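You operate a simulated robot arm through the tools that you are given. There is no shell and no other tool. Be economical: measure what you need, move in short steps, check, and stop when the job is done.

Carry out the task below with a simulated two-armed robot. There is one attempt and no reset: what you move stays moved.

JOB
Unlock the tube, draw the roll out and lay it in the basket.
Fine: hold the tube as you work; pass the roll to your other hand; leave the catch off.

The check looks at the end state, three seconds after you hand in, the way a careful person would. Anything else that was tipped, shoved, dropped, spilled or broken makes it a failure.

ROBOT AND FRAMES
Two 7-joint arms with two-finger parallel grippers on one trunk, on a base that drives. Base frame: it is fixed to the floor where the robot stands at the start and does not move with it; the origin is under the middle of the robot, x ahead of it, y to its left, z up. Units: mm, degrees, N and s.
The left shoulder is at the start at [70, 163, 1070], the right one opposite. Places, roughly: tube catch [500, 0, 800]; inside of the sewing basket [500, 400, 700]. Payload 3.43 kg a hand.
Tool frame (each hand has its own): the origin (TCP) lies between the finger pads and is the grasp point; the fingertips stand 34 mm ahead of it; z points along the fingers, y is the line along which they close. Largest opening 128 mm; finger width 24, thickness 12; the body of the gripper, 48 by 130 mm, starts 96 mm behind the TCP.
Orientation is that of the tool frame in the base frame, as a unit quaternion [x, y, z, w]. With the fingers straight down and closing along the base's y, the tool's x points along the base's -x, its y along +y and its z along -z.

CONTROLS
- The arms move only by the tool step_arm. It takes "left_targets", "right_targets" or both (then of equal length, played together; a hand with none holds still); each is a list of rows, each an object (a shift or turn left out is 0, a gripper value left out holds the last) with "travel": the shift along the tool's x, y, z in mm, a list of three; "turn": the turn, a rotation vector about the tool's x, y, z in degrees, a list of three; "claw": the finger opening in mm, from 0 to 128. In form: [{"travel": [tx, ty, tz], "turn": [ax, ay, az], "claw": claw}, ...]. A call has 1 to 8 rows; each row shifts and turns the commanded pose from where the row before left it, along the tool's axes as they then stand. A row lasts 0.2 s, in which the tool goes at most 50 mm and 8.6 degrees; a call with a longer step from one row to the next is refused whole, and so is a gripper value outside its range. Where a pose cannot be reached the arm comes as near as it can. A force on the tool above 40 N (or 10 N above the force at the start of the call, whichever is more), or a blocked arm, ends the call early, and 0.2 s more pass. Each finger travels about 153 mm/s and halts on what it meets, pressing with about 32 N; the grip force reading is that of the motor and also rises with nothing between the fingers. The clock runs only during rows and for 0.2 s after the last one: add rows that do not move to give the fingers time. The reply holds the time, the measured pose of the TCP, the force on the tool along the base axes, the opening and the grip force, in the units named above and with some noise, and new pictures: "show" is both (left out), scene, wrist or none (wrist: the cameras of the hands that moved).
- Cameras (640 x 400 px; columns grow to the right, rows downward): "scene" is now at [125.2, -1.9, 1303.9]; the picture's right is [0.08, -1.00, 0.00], its down [-0.60, -0.05, -0.80] and it looks along [0.79, 0.07, -0.60] (base axes); focal length 248 px, centre (320, 200). "left" rides on the left gripper at [76, 11, -160] in its tool frame; the picture's right is [-0.15, 0.99, 0.00], its down [-0.88, -0.13, -0.46] and it looks along [-0.45, -0.07, 0.89] (tool axes); focal length 234 px, centre (320, 200). "right" rides on the right gripper at [76, -11, -160] in its tool frame; the picture's right is [0.15, 0.99, 0.00], its down [-0.88, 0.13, -0.46] and it looks along [-0.45, 0.07, 0.89] (tool axes); focal length 234 px, centre (320, 200). There is no depth. A picture from a camera that has moved, and an enlarged one, comes with that camera's place and axes in the base frame and with its lens. The place of the scene camera against the robot may be out by one fixed shift of up to 25 mm in any direction.
- raise_lower(by): slides the trunk up (or, below 0, down) by that many mm; the arms and the scene camera ride with it, the base frame stays. It gives what a move gives, with no picture.
- base_move(legs): drives the robot by 1 to 6 legs, each [ahead, left, turn to the left] in mm, mm and degrees, along the robot's own axes; the way and the turn of a leg run together, so that a leg with both is an arc; at most 1500 mm and 180 degrees a leg. The arms and the cameras ride along, it lands a little off, and it stops where it bumps. It gives what a move gives, and a new picture of the scene camera.
- turn_head(pan, tilt): turns the head with the scene camera to pan (to the left, within 86 degrees either way) and tilt (down, from -29 to 69), counted from straight ahead of the robot. It gives what a move gives, and a new picture of the scene camera.
- enlarge(camera, box): a new picture of the part [left, top, right, bottom] of that camera's present view, enlarged. No time passes.
- hand_in(): hands the job in; it is judged then, once.

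Work in short steps. Places have to be worked out from the pictures, the camera data and where the tool is seen: move nearer, look again, correct. Check each grasp and each placing, and mend what went wrong. You have 120 turns and 260 pictures in all, those below and enlarged ones among them. Open the grippers and draw the arms clear of the work before you hand the job in, unless the task says otherwise; then end with one line.

The tools are called after ">>>" as a command line: name --argument value ..., lists and objects as JSON in quotes. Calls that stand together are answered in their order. step_arm: Moves the arms, as the interface text tells. Its arguments: {"type":"object","properties":{"left_targets":{"type":"array","items":{"type":"object","properties":{"travel":{"type":"array","items":{"type":"number"}},"turn":{"type":"array","items":{"type":"number"}},"claw":{"type":"number"}}}},"right_targets":{"type":"array","items":{"type":"object","properties":{"travel":{"type":"array","items":{"type":"number"}},"turn":{"type":"array","items":{"type":"number"}},"claw":{"type":"number"}}}},"show":{"type":"string","enum":["both","scene","wrist","none"]}},"required":[]} The other tools are called the same way: raise_lower (by) slides the trunk up or down; base_move (legs) drives the base; turn_head (pan, tilt) turns the head that bears the scene camera; enlarge (camera, box) takes an enlarged picture of a part of a camera's view; hand_in () hands the job in.

At the start:

```text
time: 0.0
left_eef_pos: [600.1, 334.0, 1086.5]
left_tool_rot: [-0.001, 1.0, 0.0, 0.0]
left_wrist_force: [0.3, 0.1, 0.5]
left_width: 127.8
left_grip_force: 0.1
right_eef_pos: [697.0, -233.1, 1060.7]
right_tool_rot: [0.001, 1.0, -0.001, 0.001]
right_wrist_force: [0.8, -0.2, 1.1]
right_width: 127.7
right_grip_force: 0.0
trunk travel left (down, up): [-550.0, 390.0]
robot x, y, heading: [-3.7, 1.0, 0.3]
head pan, tilt: [4.8, 37.1]
```

scene: 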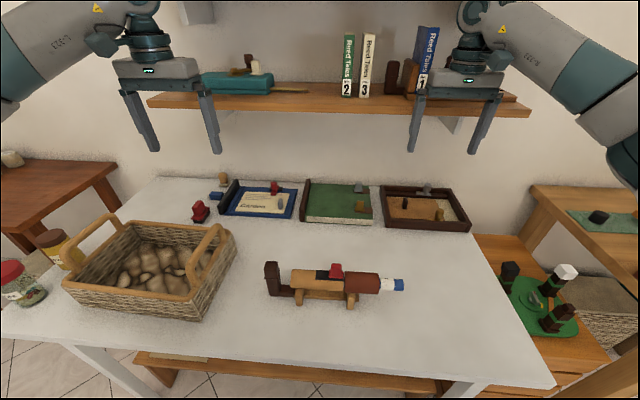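
right: 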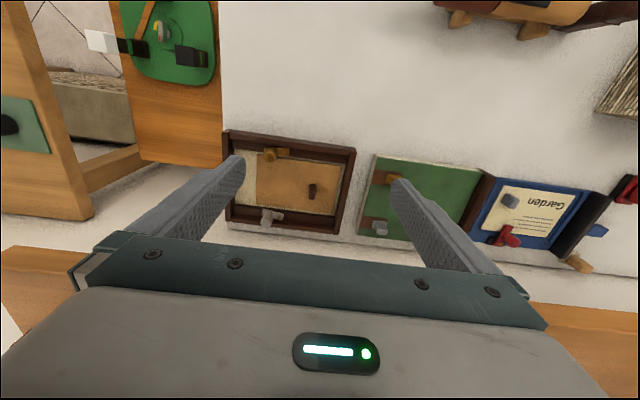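
left: 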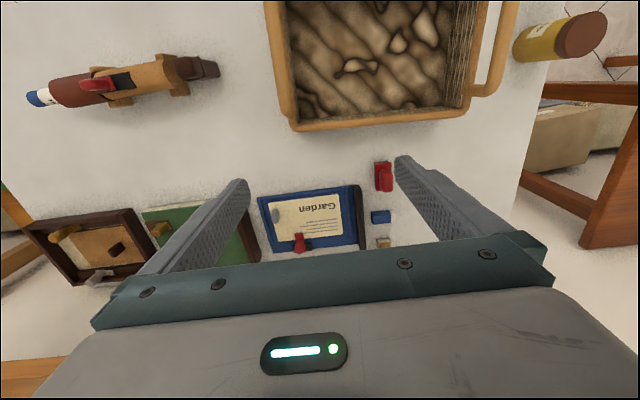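

The tube lies in front, with a red catch on top and a blue/white roll end at the right. I'll enlarge to understand the mechanism.

>>> enlarge --camera "scene" --box '[250, 245, 420, 320]'

>>> enlarge --camera "left" --box '[10, 40, 240, 120]'

```text
3.76 times, centred on (335, 282) of scene
camera zoom: at [125.2, -1.9, 1303.9], right [0.08, -1.0, 0.0], down [-0.6, -0.05, -0.8], along [0.79, 0.07, -0.6], focal length 932 px, centre (264, -111)
```

zoom: 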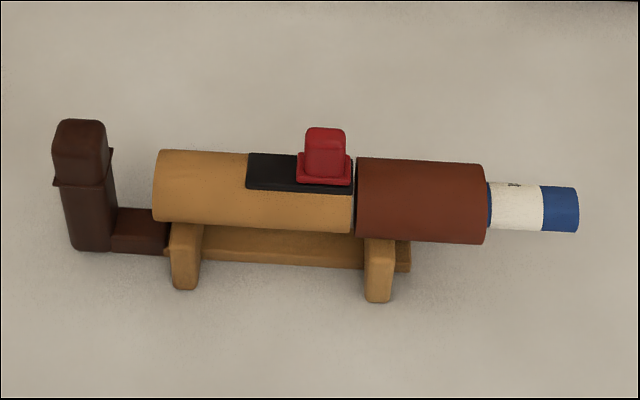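

```text
2.78 times, centred on (125, 80) of left
camera zoom: at [524.6, 344.7, 1246.5], right [0.15, 0.99, 0.0], down [0.88, -0.13, 0.46], along [0.45, -0.07, -0.89], focal length 652 px, centre (863, 534)
```

zoom: 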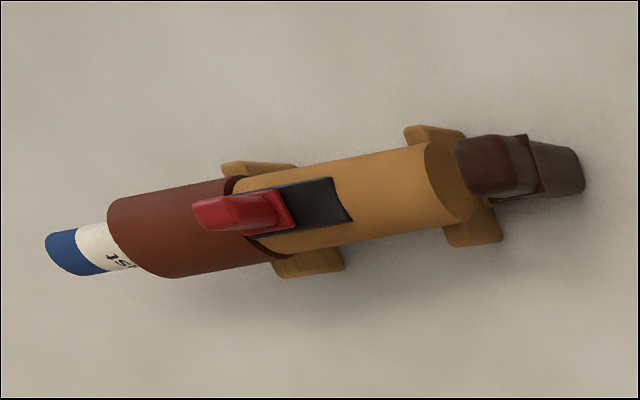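

The catch slides on a black track (toward +y, left) and the post at the left end serves as a handle. I'll bring both hands above the tube: left over the post, right over the roll end, staying high.

>>> step_arm --left_targets '[{"travel": [20, -31, 17]}, {"travel": [20, -31, 17]}, {"travel": [20, -31, 17]}, {"travel": [20, -31, 17]}, {"travel": [20, -31, 17]}, {"travel": [20, -31, 17]}]' --right_targets '[{"travel": [36, 12, 13]}, {"travel": [36, 12, 13]}, {"travel": [36, 12, 13]}, {"travel": [36, 12, 13]}, {"travel": [36, 12, 13]}, {"travel": [36, 12, 13]}]'

```text
time: 1.4
left_eef_pos: [479.4, 150.3, 984.8]
left_tool_rot: [-0.001, 1.0, -0.001, 0.001]
left_wrist_force: [-0.5, 0.6, -0.4]
left_width: 128.2
left_grip_force: 0.0
right_eef_pos: [480.3, -161.2, 984.8]
right_tool_rot: [0.0, 1.0, 0.001, 0.0]
right_wrist_force: [0.7, -1.0, -0.2]
right_width: 127.8
right_grip_force: 0.0
trunk travel left (down, up): [-550.0, 390.0]
robot x, y, heading: [2.3, -0.0, 0.1]
head pan, tilt: [4.8, 37.1]
camera scene: at [125.4, -2.7, 1304.0], right [0.08, -1.0, 0.0], down [-0.6, -0.05, -0.8], along [0.79, 0.07, -0.6], focal length 248 px, centre (320, 200)
camera right: at [403.6, -172.5, 1144.4], right [-0.15, 0.99, 0.0], down [0.88, 0.13, 0.46], along [0.45, 0.07, -0.89], focal length 234 px, centre (320, 200)
camera left: at [403.2, 161.4, 1144.4], right [0.14, 0.99, 0.0], down [0.88, -0.13, 0.46], along [0.45, -0.07, -0.89], focal length 234 px, centre (320, 200)
```

scene: 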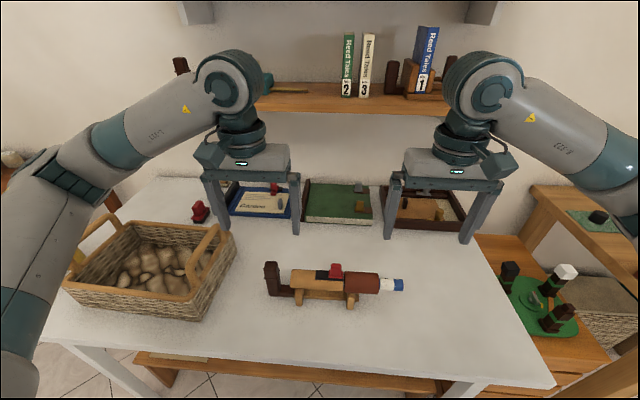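
right: 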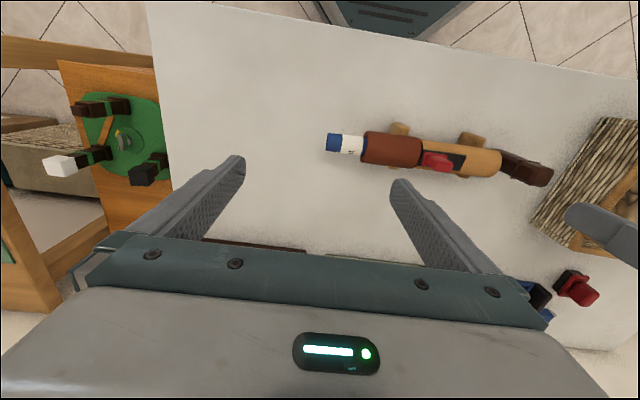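
left: 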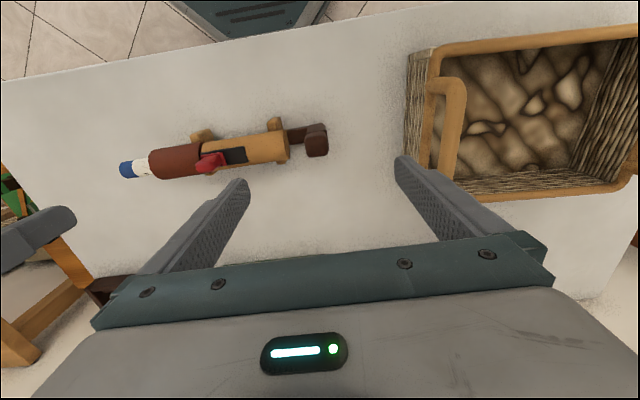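

Triangulating: post top ≈ (466,147,840), catch top ≈ (476,-9,835), roll end ≈ (476,-142,820). Enlarge for gap details.

>>> enlarge --camera "left" --box '[100, 90, 350, 210]'

>>> enlarge --camera "right" --box '[310, 100, 570, 210]'

```text
2.56 times, centred on (225, 150) of left
camera zoom: at [403.2, 161.4, 1144.4], right [0.14, 0.99, 0.0], down [0.88, -0.13, 0.46], along [0.45, -0.07, -0.89], focal length 600 px, centre (563, 328)
```

zoom: 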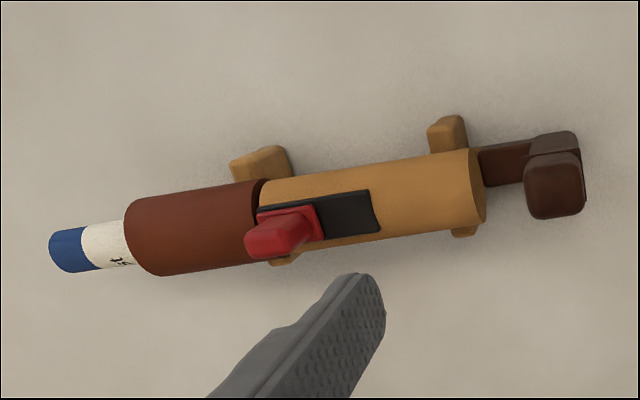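

```text
2.46 times, centred on (440, 155) of right
camera zoom: at [403.6, -172.5, 1144.4], right [-0.15, 0.99, 0.0], down [0.88, 0.13, 0.46], along [0.45, 0.07, -0.89], focal length 576 px, centre (25, 311)
```

zoom: 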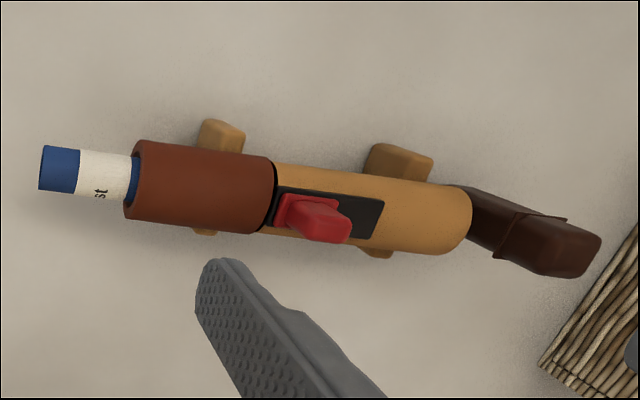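

Post is about 28 mm wide and the gap to the tube end about 24 mm, so an opening near 44 fits. I lower the left hand over the post and start yawing the right hand by −90° so that it closes along base x.

>>> step_arm --left_targets '[{"travel": [1, -2, 15], "claw": 46}, {"travel": [1, -2, 15]}, {"travel": [0, 0, 15]}, {"travel": [0, 0, 15]}, {"travel": [0, 0, 15]}, {"travel": [0, 0, 8]}, {}, {}]' --right_targets '[{"turn": [0, 0, -8.2]}, {"turn": [0, 0, -8.2]}, {"turn": [0, 0, -8.2]}, {"turn": [0, 0, -8.2]}, {"turn": [0, 0, -8.2]}, {"turn": [0, 0, -8.2]}, {"turn": [0, 0, -8.2]}, {"turn": [0, 0, -8.2]}]'

```text
time: 3.2
left_eef_pos: [477.9, 144.3, 901.4]
left_tool_rot: [-0.001, 1.0, 0.0, 0.0]
left_wrist_force: [-0.6, 0.7, 0.2]
left_width: 45.9
left_grip_force: 0.0
right_eef_pos: [481.2, -161.3, 984.1]
right_tool_rot: [-0.543, 0.84, 0.0, 0.0]
right_wrist_force: [0.3, -0.1, 1.6]
right_width: 127.9
right_grip_force: 0.0
trunk travel left (down, up): [-550.0, 390.0]
robot x, y, heading: [-0.2, 0.8, -0.3]
head pan, tilt: [4.8, 37.1]
camera scene: at [125.3, -1.9, 1303.9], right [0.08, -1.0, 0.0], down [-0.6, -0.05, -0.8], along [0.79, 0.07, -0.6], focal length 248 px, centre (320, 200)
camera right: at [459.8, -234.7, 1142.0], right [-0.96, 0.27, 0.0], down [0.24, 0.86, 0.46], along [0.13, 0.44, -0.89], focal length 234 px, centre (320, 200)
camera left: at [402.0, 155.6, 1061.3], right [0.15, 0.99, 0.0], down [0.88, -0.13, 0.46], along [0.45, -0.07, -0.89], focal length 234 px, centre (320, 200)
```

scene: 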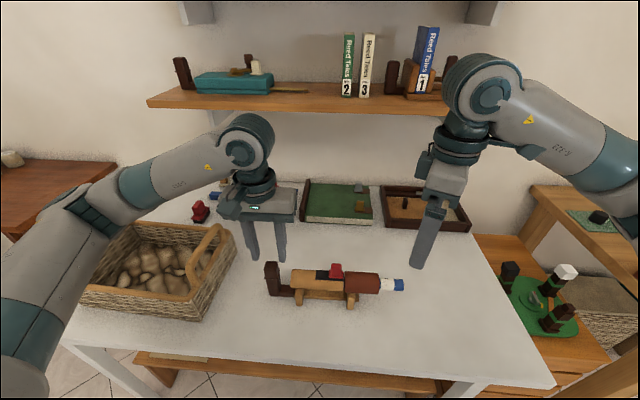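
right: 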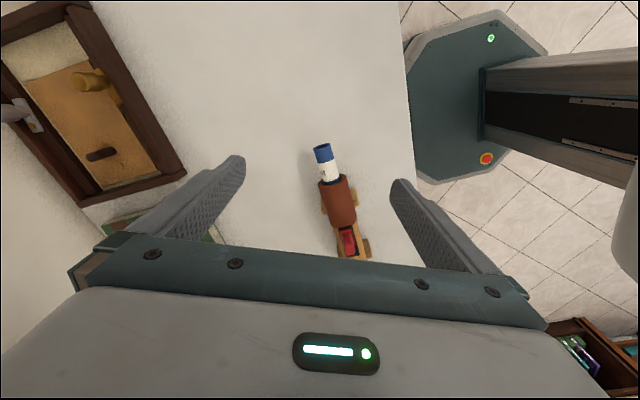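
left: 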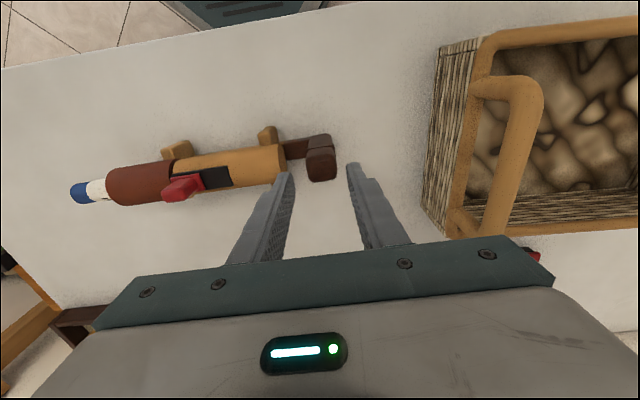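

Check finger alignment with the post.

>>> enlarge --camera "left" --box '[220, 100, 420, 225]'

>>> enlarge --camera "scene" --box '[220, 180, 420, 310]'

```text
3.20 times, centred on (320, 162) of left
camera zoom: at [402.0, 155.6, 1061.3], right [0.15, 0.99, 0.0], down [0.88, -0.13, 0.46], along [0.45, -0.07, -0.89], focal length 749 px, centre (320, 320)
```

zoom: 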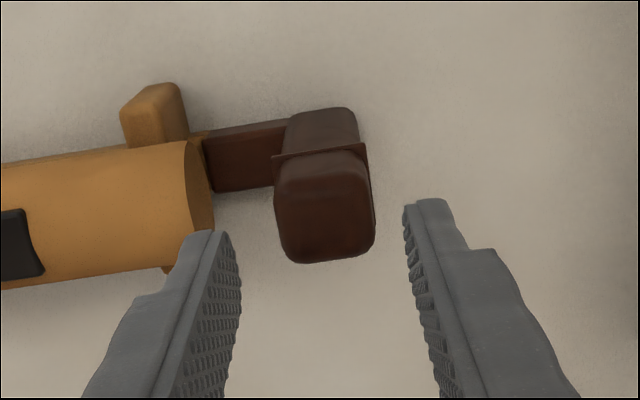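

```text
3.08 times, centred on (320, 245) of scene
camera zoom: at [125.3, -1.9, 1303.9], right [0.08, -1.0, 0.0], down [-0.6, -0.05, -0.8], along [0.79, 0.07, -0.6], focal length 762 px, centre (320, 62)
```

zoom: 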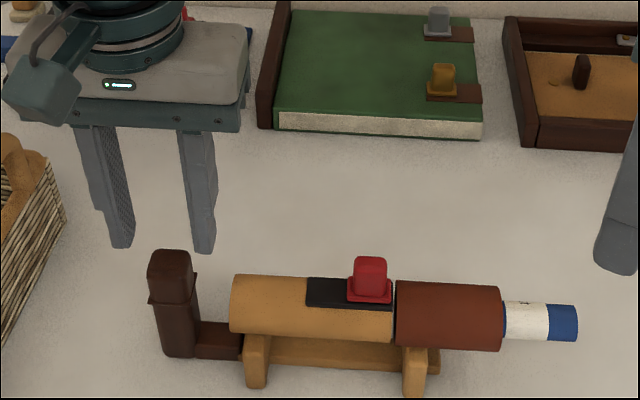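

Left fingers straddle the post centre well (offset ~1 mm). I lower 58 mm with opening 42, and finish the right hand's yaw then move it above the catch.

>>> step_arm --left_targets '[{"travel": [0, 1, 10], "claw": 42}, {"travel": [0, 0, 8]}, {"travel": [0, 0, 8]}, {"travel": [0, 0, 8]}, {"travel": [0, 0, 8]}, {"travel": [0, 0, 8]}, {"travel": [0, 0, 8]}, {}]' --right_targets '[{"turn": [0, 0, -8.2]}, {"turn": [0, 0, -8.2]}, {"turn": [0, 0, -7.8]}, {"travel": [-30, 0.6, 15], "claw": 60}, {"travel": [-30, 0.6, 15]}, {"travel": [-30, 0.6, 15]}, {"travel": [-30, 0.6, 15]}, {"travel": [-30, 0.6, 14]}]'

```text
time: 5.0
left_eef_pos: [477.6, 145.9, 844.1]
left_tool_rot: [0.0, 1.0, -0.001, -0.001]
left_wrist_force: [0.1, 0.3, 0.6]
left_width: 41.9
left_grip_force: 0.0
right_eef_pos: [441.1, 15.6, 907.2]
right_tool_rot: [-0.706, 0.709, -0.001, 0.0]
right_wrist_force: [1.0, 0.3, 0.1]
right_width: 60.0
right_grip_force: 0.1
right hand out of reach, approached as far as the arm can: row 2, 3
trunk travel left (down, up): [-550.0, 390.0]
robot x, y, heading: [0.6, -0.7, -0.1]
head pan, tilt: [4.8, 37.1]
camera scene: at [125.2, -0.8, 1303.9], right [0.08, -1.0, 0.0], down [-0.6, -0.05, -0.8], along [0.79, 0.07, -0.6], focal length 248 px, centre (320, 200)
camera right: at [451.5, -61.2, 1067.9], right [-0.99, -0.14, 0.0], down [-0.13, 0.88, 0.45], along [-0.06, 0.45, -0.89], focal length 234 px, centre (320, 200)
camera left: at [402.2, 156.4, 1003.0], right [0.15, 0.99, 0.0], down [0.88, -0.13, 0.46], along [0.45, -0.07, -0.89], focal length 234 px, centre (320, 200)
```

scene: 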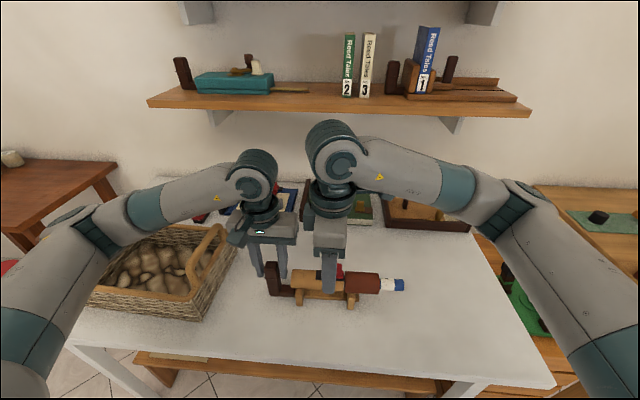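
right: 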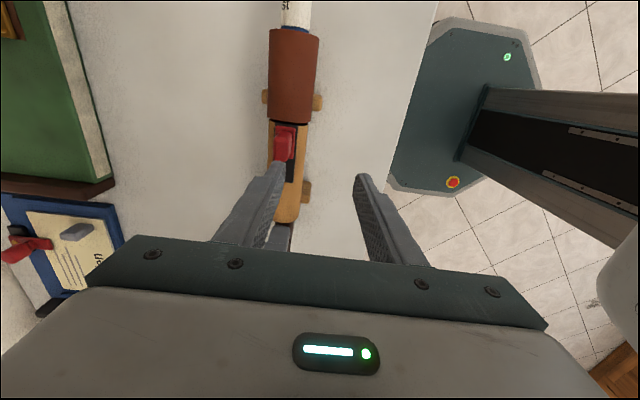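
left: 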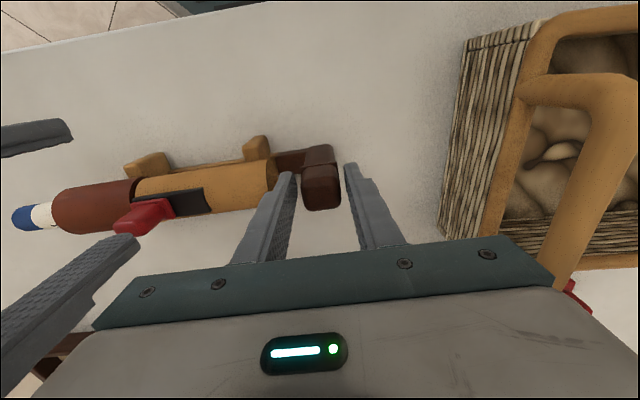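

Right hand landed offset (441,15.6). Check the left grip placement before closing.

>>> enlarge --camera "left" --box '[220, 110, 420, 235]'

>>> enlarge --camera "scene" --box '[220, 200, 420, 325]'

```text
3.20 times, centred on (320, 172) of left
camera zoom: at [402.2, 156.4, 1003.0], right [0.15, 0.99, 0.0], down [0.88, -0.13, 0.46], along [0.45, -0.07, -0.89], focal length 749 px, centre (320, 288)
```

zoom: 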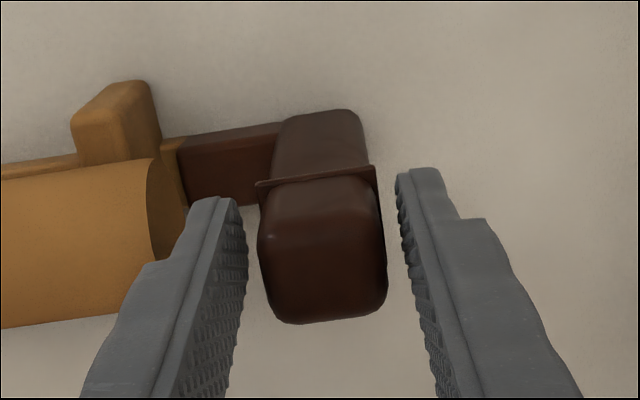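

```text
3.20 times, centred on (320, 262) of scene
camera zoom: at [125.2, -0.8, 1303.9], right [0.08, -1.0, 0.0], down [-0.6, -0.05, -0.8], along [0.79, 0.07, -0.6], focal length 792 px, centre (320, 0)
```

zoom: 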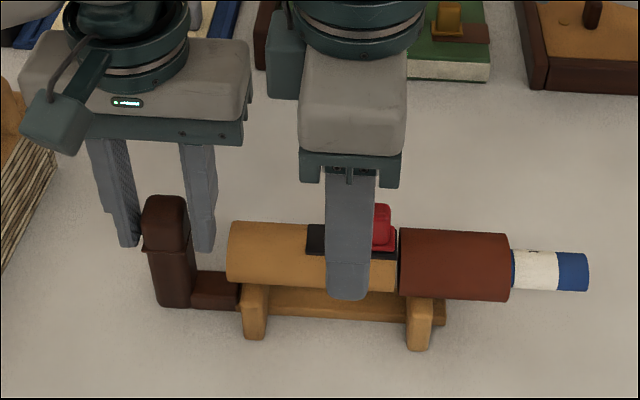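

The left fingers straddle the cap cleanly with tips at the lip. Close the left hand on the post.

>>> step_arm --left_targets '[{"claw": 20}, {"claw": 20}, {"claw": 20}]' --show "wrist"

```text
time: 5.8
left_eef_pos: [478.1, 145.1, 844.3]
left_tool_rot: [-0.001, 1.0, 0.0, 0.0]
left_wrist_force: [0.0, 0.3, -0.5]
left_width: 29.6
left_grip_force: 32.1
right_eef_pos: [440.3, 13.5, 909.6]
right_tool_rot: [-0.706, 0.709, -0.001, 0.0]
right_wrist_force: [0.1, -0.5, -0.5]
right_width: 60.1
right_grip_force: 0.0
trunk travel left (down, up): [-550.0, 390.0]
robot x, y, heading: [-3.5, -2.7, 0.2]
head pan, tilt: [4.8, 37.1]
camera left: at [402.3, 155.7, 1003.2], right [0.14, 0.99, 0.0], down [0.88, -0.13, 0.46], along [0.45, -0.07, -0.89], focal length 234 px, centre (320, 200)
```

left: 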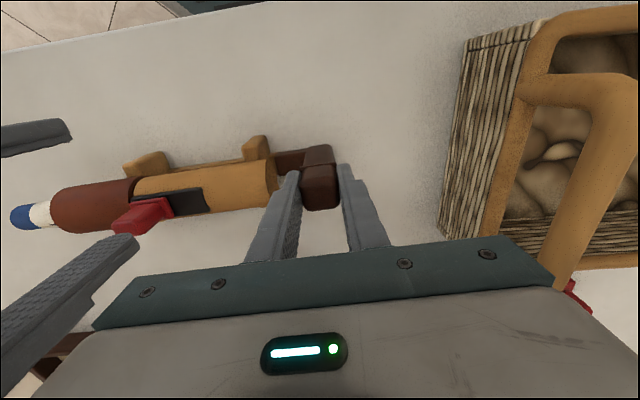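

Post gripped (29.6 mm, 32 N). Move the right hand above the catch.

>>> step_arm --right_targets '[{"travel": [12, -18, 0]}, {"travel": [11, -18, 0]}, {}]'

```text
time: 6.6
left_eef_pos: [479.0, 145.0, 844.2]
left_tool_rot: [-0.001, 1.0, 0.0, 0.001]
left_wrist_force: [-0.7, 0.9, 0.8]
left_width: 29.4
left_grip_force: 32.1
right_eef_pos: [477.4, -12.7, 909.2]
right_tool_rot: [-0.705, 0.709, 0.0, 0.0]
right_wrist_force: [0.4, 0.4, 0.6]
right_width: 60.3
right_grip_force: 0.1
trunk travel left (down, up): [-550.0, 390.0]
robot x, y, heading: [-1.5, 0.5, 0.0]
head pan, tilt: [4.8, 37.1]
camera scene: at [125.3, -1.6, 1303.9], right [0.08, -1.0, 0.0], down [-0.6, -0.05, -0.8], along [0.79, 0.07, -0.6], focal length 248 px, centre (320, 200)
camera right: at [487.6, -87.2, 1067.6], right [-0.99, -0.14, 0.0], down [-0.13, 0.88, 0.46], along [-0.06, 0.45, -0.89], focal length 234 px, centre (320, 200)
```

scene: 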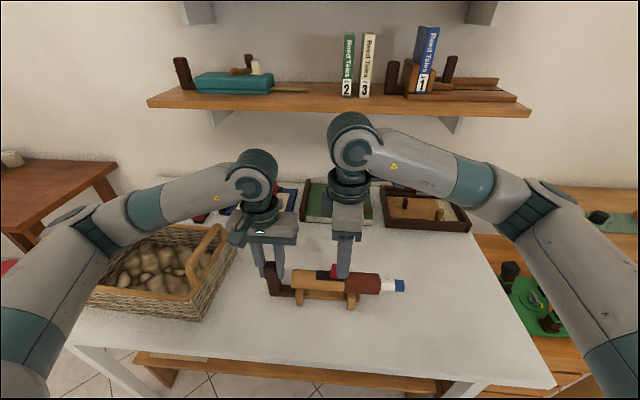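
right: 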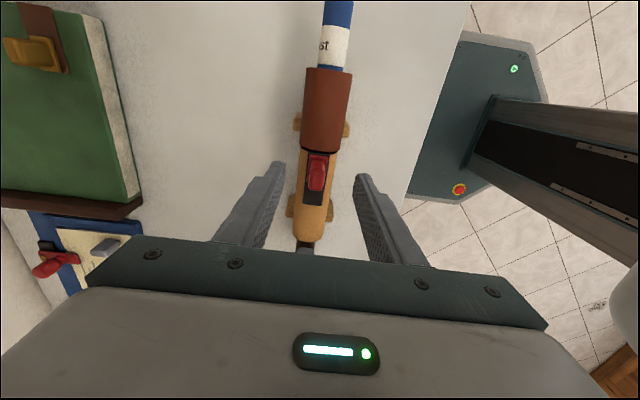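

>>> enlarge --camera "right" --box '[240, 120, 400, 220]'

```text
4.00 times, centred on (320, 170) of right
camera zoom: at [487.6, -87.2, 1067.6], right [-0.99, -0.14, 0.0], down [-0.13, 0.88, 0.46], along [-0.06, 0.45, -0.89], focal length 937 px, centre (320, 320)
```

zoom: 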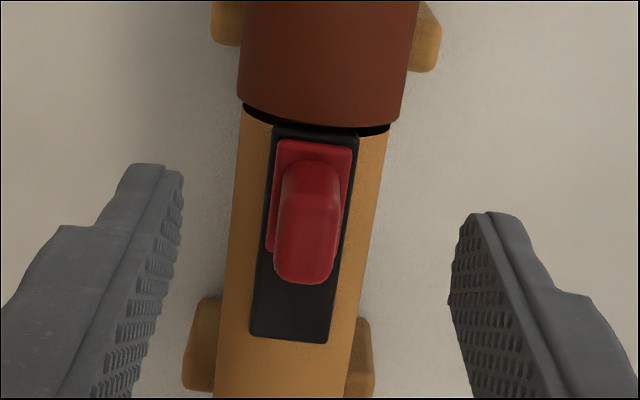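

Triangulated: knob top ≈ (478,4,850), plate top z≈822 reaching y≈45, so the catch slides about 28 mm toward +y. Lower around the knob with tips at ≈832.

>>> step_arm --right_targets '[{"travel": [-8, 0, 10]}, {"travel": [-8, 0, 10]}, {"travel": [0, 0, 10]}, {"travel": [0, 0, 8]}, {"travel": [0, 0, 4]}, {}]' --show "both"

>>> enlarge --camera "right" --box '[240, 120, 400, 220]'

>>> enlarge --camera "scene" --box '[250, 210, 410, 310]'

```text
time: 8.0
left_eef_pos: [478.1, 145.7, 843.4]
left_tool_rot: [-0.001, 1.0, 0.0, 0.0]
left_wrist_force: [-0.4, -0.3, -0.2]
left_width: 29.8
left_grip_force: 31.8
right_eef_pos: [475.6, 2.5, 867.6]
right_tool_rot: [-0.706, 0.709, 0.0, 0.0]
right_wrist_force: [0.3, 0.1, 0.5]
right_width: 60.4
right_grip_force: 0.2
trunk travel left (down, up): [-550.0, 390.0]
robot x, y, heading: [2.3, 0.2, -0.1]
head pan, tilt: [4.8, 37.1]
camera scene: at [125.3, -1.8, 1303.9], right [0.08, -1.0, 0.0], down [-0.6, -0.05, -0.8], along [0.79, 0.07, -0.6], focal length 248 px, centre (320, 200)
camera right: at [486.2, -73.2, 1026.2], right [-0.99, -0.14, 0.0], down [-0.13, 0.88, 0.46], along [-0.06, 0.45, -0.89], focal length 234 px, centre (320, 200)
```

scene: 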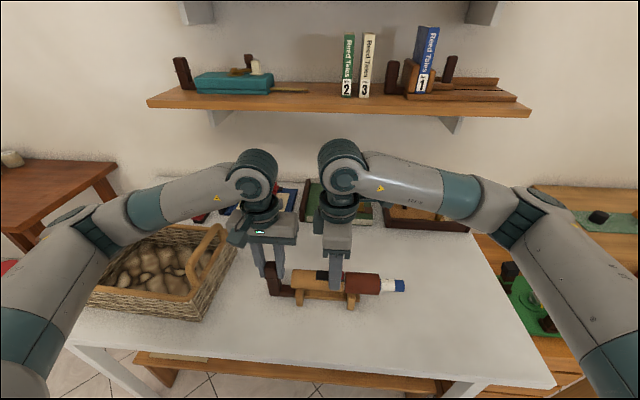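
right: 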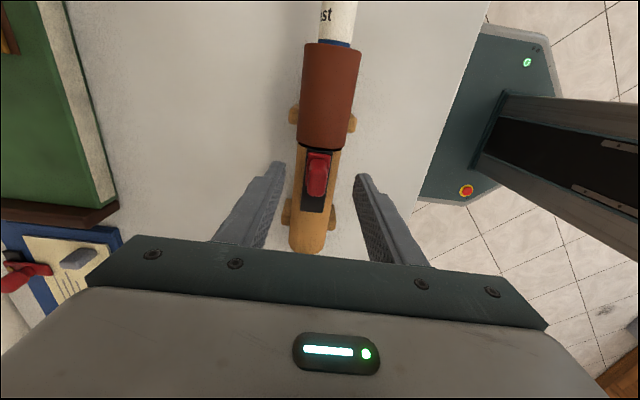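

```text
4.00 times, centred on (320, 170) of right
camera zoom: at [486.2, -73.2, 1026.2], right [-0.99, -0.14, 0.0], down [-0.13, 0.88, 0.46], along [-0.06, 0.45, -0.89], focal length 937 px, centre (320, 320)
```

zoom: 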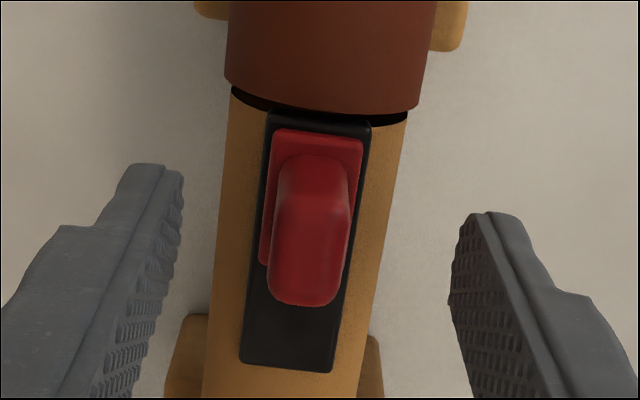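

```text
4.00 times, centred on (330, 260) of scene
camera zoom: at [125.3, -1.8, 1303.9], right [0.08, -1.0, 0.0], down [-0.6, -0.05, -0.8], along [0.79, 0.07, -0.6], focal length 990 px, centre (280, -40)
```

zoom: 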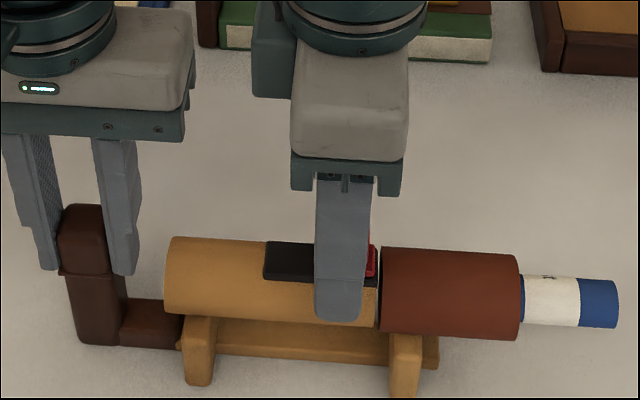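

The knob lies centred between the fingers. Close the right hand gently.

>>> step_arm --right_targets '[{"claw": 45}, {"claw": 30}, {"claw": 22}, {"claw": 10}, {"claw": 10}]' --show "wrist"

>>> enlarge --camera "right" --box '[240, 120, 400, 220]'

```text
time: 9.2
left_eef_pos: [477.2, 144.5, 844.0]
left_tool_rot: [0.0, 1.0, 0.001, 0.0]
left_wrist_force: [-8.3, 1.0, -0.2]
left_width: 29.4
left_grip_force: 32.0
right_eef_pos: [476.7, 3.1, 867.6]
right_tool_rot: [-0.705, 0.709, 0.0, 0.0]
right_wrist_force: [7.7, 0.7, -1.0]
right_width: 13.9
right_grip_force: 32.1
trunk travel left (down, up): [-550.0, 390.0]
robot x, y, heading: [0.2, -0.9, -0.0]
head pan, tilt: [4.8, 37.1]
camera right: at [486.4, -73.4, 1026.3], right [-0.99, -0.14, 0.0], down [-0.13, 0.88, 0.46], along [-0.06, 0.45, -0.89], focal length 234 px, centre (320, 200)
```

right: 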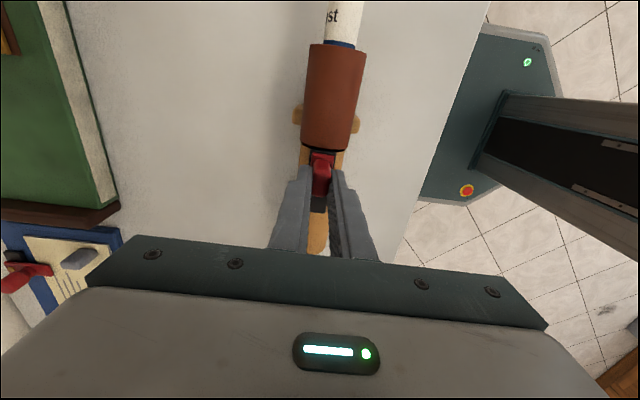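

```text
4.00 times, centred on (320, 170) of right
camera zoom: at [486.4, -73.4, 1026.3], right [-0.99, -0.14, 0.0], down [-0.13, 0.88, 0.46], along [-0.06, 0.45, -0.89], focal length 937 px, centre (320, 320)
```

zoom: 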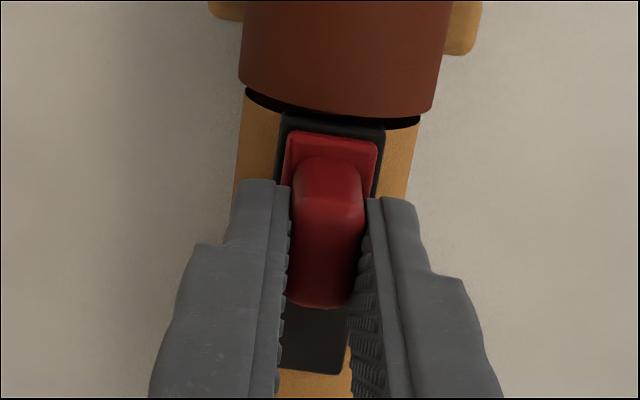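

Knob gripped (13.9 mm). Slide the catch toward +y in small steps.

>>> step_arm --right_targets '[{"travel": [-4, -1.5, 0]}, {"travel": [-5, 0, 0]}, {"travel": [-5, 0, 0]}, {"travel": [-5, 0, 0]}, {"travel": [-5, 0, 0]}, {}]' --show "wrist"

>>> enlarge --camera "right" --box '[240, 80, 400, 220]'

```text
time: 10.6
left_eef_pos: [477.4, 144.9, 844.7]
left_tool_rot: [-0.002, 1.0, 0.001, 0.0]
left_wrist_force: [3.7, 12.4, -10.3]
left_width: 29.5
left_grip_force: 31.6
right_eef_pos: [477.3, 26.8, 866.9]
right_tool_rot: [-0.706, 0.709, -0.001, 0.0]
right_wrist_force: [-5.6, -15.4, 23.6]
right_width: 14.0
right_grip_force: 32.1
trunk travel left (down, up): [-550.0, 390.0]
robot x, y, heading: [1.0, 0.8, 0.1]
head pan, tilt: [4.8, 37.1]
camera right: at [487.4, -48.1, 1026.3], right [-0.99, -0.14, 0.0], down [-0.13, 0.88, 0.45], along [-0.06, 0.45, -0.89], focal length 234 px, centre (320, 200)
```

right: 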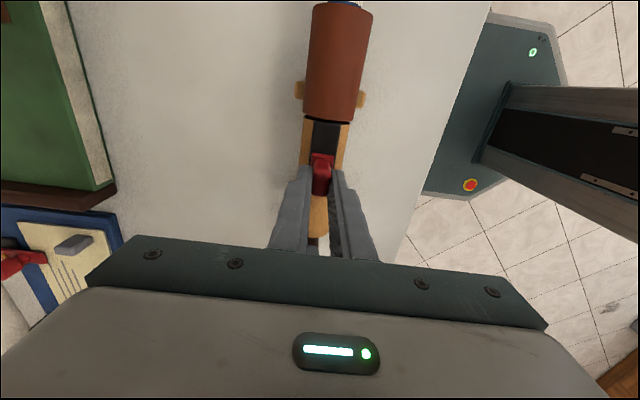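

```text
2.86 times, centred on (320, 150) of right
camera zoom: at [487.4, -48.1, 1026.3], right [-0.99, -0.14, 0.0], down [-0.13, 0.88, 0.45], along [-0.06, 0.45, -0.89], focal length 669 px, centre (320, 343)
```

zoom: 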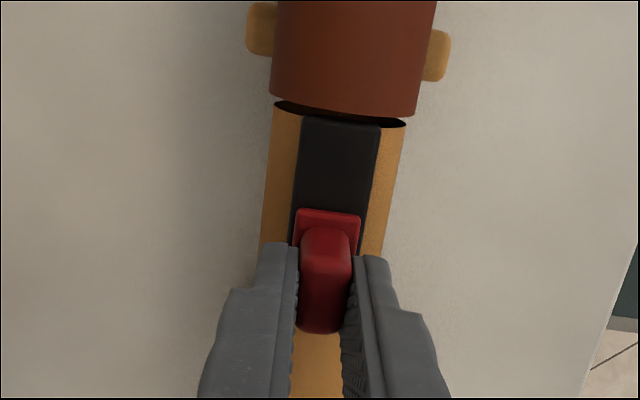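

The catch moved about 24 mm; resistance 15 N may be the end stop or friction. One more small push.

>>> step_arm --right_targets '[{"travel": [-3, 0, 0]}, {}]' --show "wrist"

```text
time: 11.2
left_eef_pos: [478.0, 145.3, 843.7]
left_tool_rot: [0.0, 1.0, 0.001, 0.0]
left_wrist_force: [4.5, 23.8, -5.2]
left_width: 29.4
left_grip_force: 31.7
right_eef_pos: [477.5, 30.1, 865.2]
right_tool_rot: [-0.706, 0.709, -0.001, -0.001]
right_wrist_force: [-6.2, -24.3, 13.9]
right_width: 14.3
right_grip_force: 32.2
trunk travel left (down, up): [-550.0, 390.0]
robot x, y, heading: [-0.9, 2.0, 0.0]
head pan, tilt: [4.8, 37.1]
camera right: at [488.3, -45.7, 1024.7], right [-0.99, -0.14, 0.0], down [-0.13, 0.88, 0.45], along [-0.06, 0.45, -0.89], focal length 234 px, centre (320, 200)
```

right: 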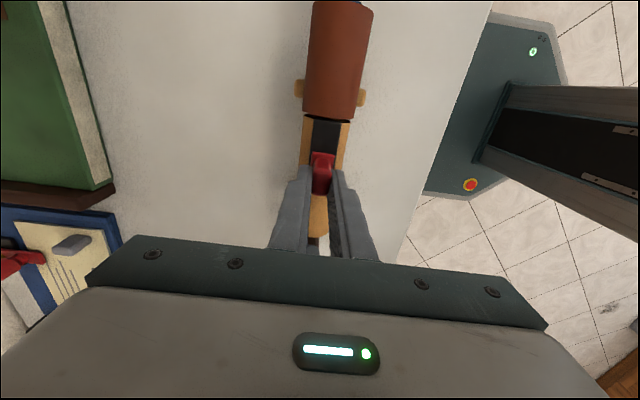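

Force rises with no more travel: the catch is at its stop. Ease back, open and lift off.

>>> step_arm --right_targets '[{"travel": [2, 0, 0]}, {"claw": 60}, {"claw": 60}, {"claw": 60}, {"travel": [0, 0, -20]}, {"travel": [0, 0, -20]}, {"travel": [0, 0, -20]}]'

>>> enlarge --camera "right" --box '[220, 0, 420, 220]'

```text
time: 12.8
left_eef_pos: [478.0, 145.0, 844.1]
left_tool_rot: [-0.002, 1.0, 0.0, 0.0]
left_wrist_force: [0.6, 0.9, 0.3]
left_width: 29.7
left_grip_force: 31.7
right_eef_pos: [477.8, 31.0, 926.1]
right_tool_rot: [-0.706, 0.709, 0.0, 0.0]
right_wrist_force: [0.0, 0.2, -0.5]
right_width: 60.2
right_grip_force: 0.0
trunk travel left (down, up): [-550.0, 390.0]
robot x, y, heading: [-1.4, 0.4, 0.2]
head pan, tilt: [4.8, 37.1]
camera scene: at [125.0, -1.7, 1303.9], right [0.08, -1.0, 0.0], down [-0.6, -0.05, -0.8], along [0.79, 0.07, -0.6], focal length 248 px, centre (320, 200)
camera right: at [488.1, -46.0, 1085.9], right [-0.99, -0.14, 0.0], down [-0.13, 0.88, 0.45], along [-0.06, 0.45, -0.89], focal length 234 px, centre (320, 200)
```

scene: 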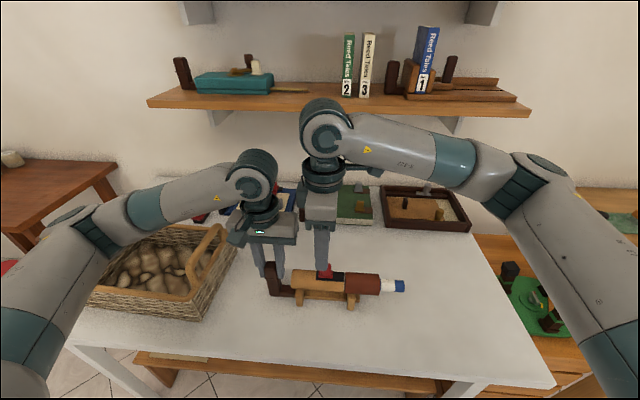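
right: 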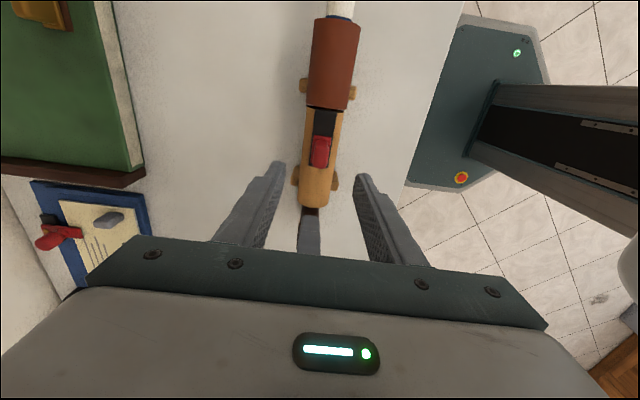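

```text
1.82 times, centred on (320, 110) of right
camera zoom: at [488.1, -46.0, 1085.9], right [-0.99, -0.14, 0.0], down [-0.13, 0.88, 0.45], along [-0.06, 0.45, -0.89], focal length 426 px, centre (320, 364)
```

zoom: 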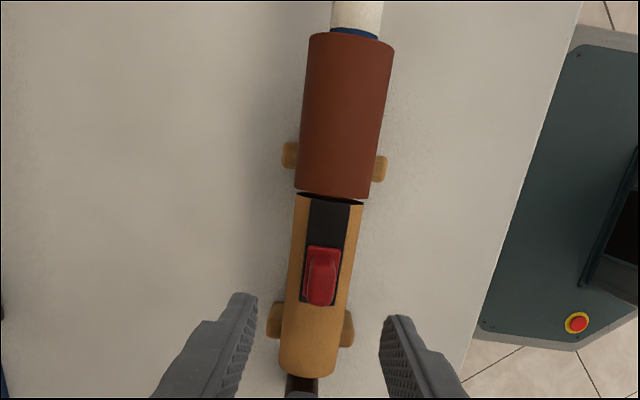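

The catch stays off. Move the right hand above the exposed roll end (~y −125).

>>> step_arm --right_targets '[{"travel": [39, 0, 0]}, {"travel": [39, 0, 0]}, {"travel": [39, 0, 0]}, {"travel": [39, 0, 0]}, {}]'

>>> enlarge --camera "right" --box '[240, 120, 400, 220]'

>>> enlarge --camera "scene" --box '[260, 220, 420, 320]'

```text
time: 14.0
left_eef_pos: [477.9, 144.2, 843.4]
left_tool_rot: [0.0, 1.0, 0.0, -0.001]
left_wrist_force: [-0.9, 0.6, -0.5]
left_width: 29.3
left_grip_force: 31.8
right_eef_pos: [476.8, -52.2, 928.4]
right_tool_rot: [-0.703, 0.711, 0.001, 0.0]
right_wrist_force: [0.0, -0.1, 0.3]
right_width: 60.2
right_grip_force: 0.1
right hand out of reach, approached as far as the arm can: row 3, 4
trunk travel left (down, up): [-550.0, 390.0]
robot x, y, heading: [0.2, 2.1, 0.0]
head pan, tilt: [4.8, 37.1]
camera scene: at [125.2, -1.8, 1303.9], right [0.08, -1.0, 0.0], down [-0.6, -0.05, -0.8], along [0.79, 0.07, -0.6], focal length 248 px, centre (320, 200)
camera right: at [486.4, -126.8, 1088.2], right [-0.99, -0.14, 0.0], down [-0.12, 0.88, 0.46], along [-0.06, 0.45, -0.89], focal length 234 px, centre (320, 200)
```

scene: 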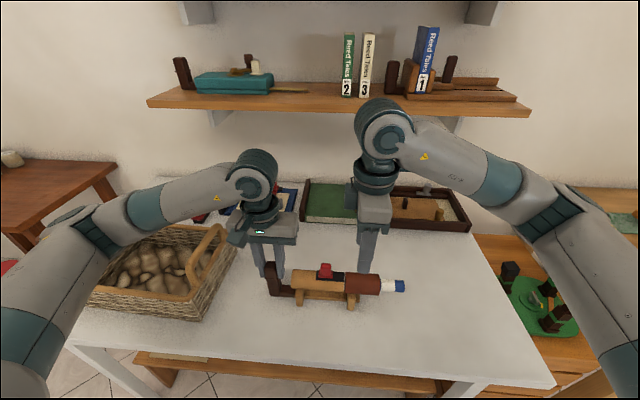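
right: 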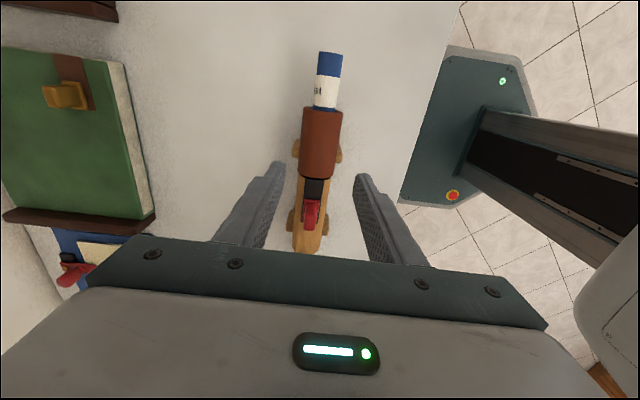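

```text
4.00 times, centred on (320, 170) of right
camera zoom: at [486.4, -126.8, 1088.2], right [-0.99, -0.14, 0.0], down [-0.12, 0.88, 0.46], along [-0.06, 0.45, -0.89], focal length 937 px, centre (320, 320)
```

zoom: 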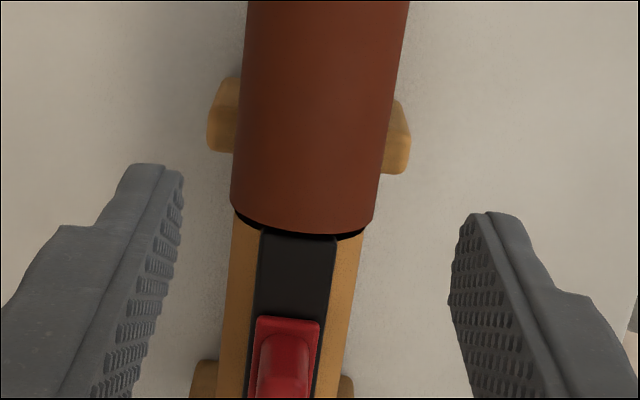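

```text
4.00 times, centred on (340, 270) of scene
camera zoom: at [125.2, -1.8, 1303.9], right [0.08, -1.0, 0.0], down [-0.6, -0.05, -0.8], along [0.79, 0.07, -0.6], focal length 990 px, centre (240, -80)
```

zoom: 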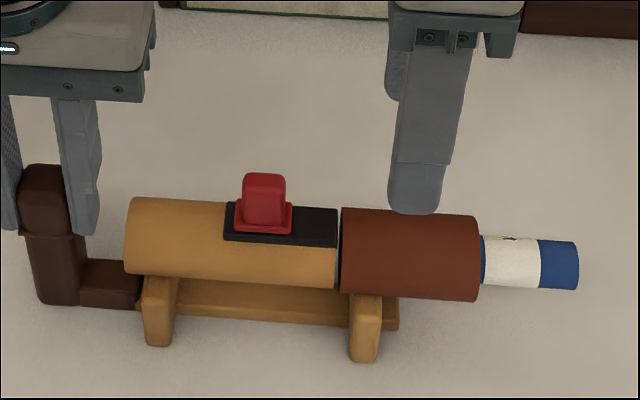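

With this yaw the right arm runs out of reach toward −y. I'll rotate the right hand the other way (+90° yaw), raising it meanwhile.

>>> step_arm --right_targets '[{"travel": [0, 0, -10], "turn": [0, 0, 8.4]}, {"travel": [0, 0, -10], "turn": [0, 0, 8.4]}, {"travel": [0, 0, -10], "turn": [0, 0, 8.4]}, {"travel": [0, 0, -10], "turn": [0, 0, 8.4]}, {"travel": [0, 0, -10], "turn": [0, 0, 8.4]}, {"turn": [0, 0, 8.4]}, {"turn": [0, 0, 8.4]}, {"turn": [0, 0, 8.4]}]' --show "none"

>>> step_arm --right_targets '[{"turn": [0, 0, 8.4]}, {"turn": [0, 0, 8.4]}, {"turn": [0, 0, 8.4]}, {"turn": [0, 0, 8.4]}, {"turn": [0, 0, 8.4]}, {"turn": [0, 0, 8.4]}, {"turn": [0, 0, 8.4]}, {"turn": [0, 0, 8.4]}]' --show "none"

```text
time: 15.8
left_eef_pos: [477.6, 144.2, 843.8]
left_tool_rot: [0.0, 1.0, 0.0, 0.0]
left_wrist_force: [0.2, 0.4, -0.8]
left_width: 29.3
left_grip_force: 31.9
right_eef_pos: [479.5, -51.1, 976.1]
right_tool_rot: [-0.194, 0.981, 0.0, 0.001]
right_wrist_force: [0.2, 0.4, 0.1]
right_width: 60.0
right_grip_force: 0.1
trunk travel left (down, up): [-550.0, 390.0]
robot x, y, heading: [0.2, 2.9, 0.1]
head pan, tilt: [4.8, 37.1]
```

```text
time: 17.6
left_eef_pos: [477.9, 145.6, 844.3]
left_tool_rot: [-0.001, 1.0, 0.0, 0.0]
left_wrist_force: [-0.9, -0.3, -0.1]
left_width: 29.2
left_grip_force: 32.1
right_eef_pos: [478.9, -49.5, 979.4]
right_tool_rot: [0.381, 0.925, 0.0, 0.001]
right_wrist_force: [-0.9, 0.4, -0.7]
right_width: 60.3
right_grip_force: 0.1
trunk travel left (down, up): [-550.0, 390.0]
robot x, y, heading: [-0.1, 1.5, 0.3]
head pan, tilt: [4.8, 37.1]
```

Yaw is now +45°; 45° more.

>>> step_arm --right_targets '[{"turn": [0, 0, 7.53]}, {"turn": [0, 0, 7.53]}, {"turn": [0, 0, 7.53]}, {"turn": [0, 0, 7.53]}, {"turn": [0, 0, 7.53]}, {"turn": [0, 0, 7.53]}]' --show "none"

```text
time: 19.0
left_eef_pos: [476.5, 144.4, 843.2]
left_tool_rot: [-0.001, 1.0, 0.0, 0.001]
left_wrist_force: [0.3, -0.4, 0.6]
left_width: 29.4
left_grip_force: 32.2
right_eef_pos: [478.5, -50.9, 976.1]
right_tool_rot: [0.707, 0.707, -0.001, 0.0]
right_wrist_force: [-0.4, 0.4, -0.3]
right_width: 60.0
right_grip_force: 0.0
trunk travel left (down, up): [-550.0, 390.0]
robot x, y, heading: [-2.4, -1.5, -0.1]
head pan, tilt: [4.8, 37.1]
```

+90° yaw reached. Move over the roll end and lower to z≈926.

>>> step_arm --right_targets '[{"travel": [-25, 0, 10]}, {"travel": [-25, 0, 20]}, {"travel": [-25, 0, 20]}, {}]'

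>>> enlarge --camera "right" --box '[220, 100, 420, 225]'

```text
time: 20.0
left_eef_pos: [478.2, 144.8, 844.4]
left_tool_rot: [-0.002, 1.0, -0.001, 0.001]
left_wrist_force: [-0.9, 1.2, 0.1]
left_width: 29.3
left_grip_force: 32.0
right_eef_pos: [479.8, -127.1, 929.0]
right_tool_rot: [0.706, 0.708, -0.001, 0.002]
right_wrist_force: [0.0, 0.6, 0.4]
right_width: 60.1
right_grip_force: 0.1
trunk travel left (down, up): [-550.0, 390.0]
robot x, y, heading: [-1.9, 0.3, -0.2]
head pan, tilt: [4.8, 37.1]
camera scene: at [125.2, -1.2, 1303.9], right [0.08, -1.0, 0.0], down [-0.6, -0.05, -0.8], along [0.79, 0.07, -0.6], focal length 248 px, centre (320, 200)
camera right: at [466.6, -50.7, 1087.1], right [0.99, 0.15, 0.0], down [0.13, -0.88, 0.46], along [0.07, -0.45, -0.89], focal length 234 px, centre (320, 200)
```

scene: 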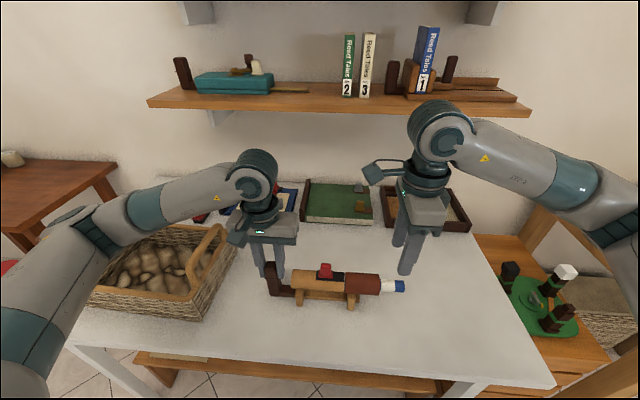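
right: 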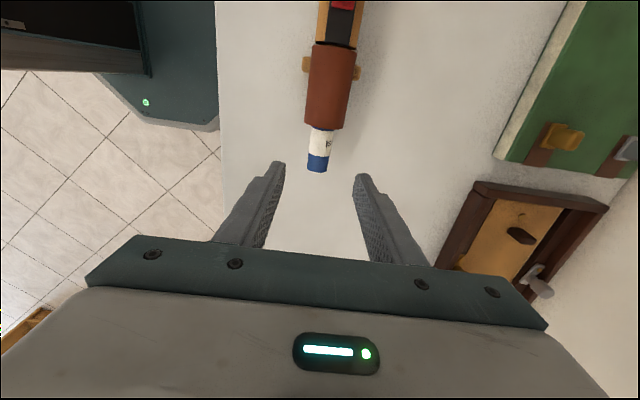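

```text
3.20 times, centred on (320, 162) of right
camera zoom: at [466.6, -50.7, 1087.1], right [0.99, 0.15, 0.0], down [0.13, -0.88, 0.46], along [0.07, -0.45, -0.89], focal length 749 px, centre (320, 320)
```

zoom: 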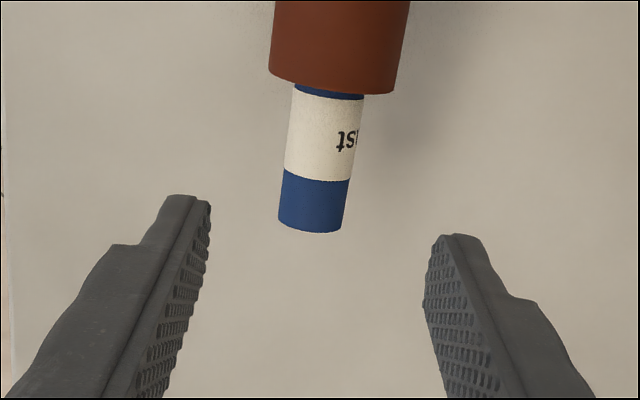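

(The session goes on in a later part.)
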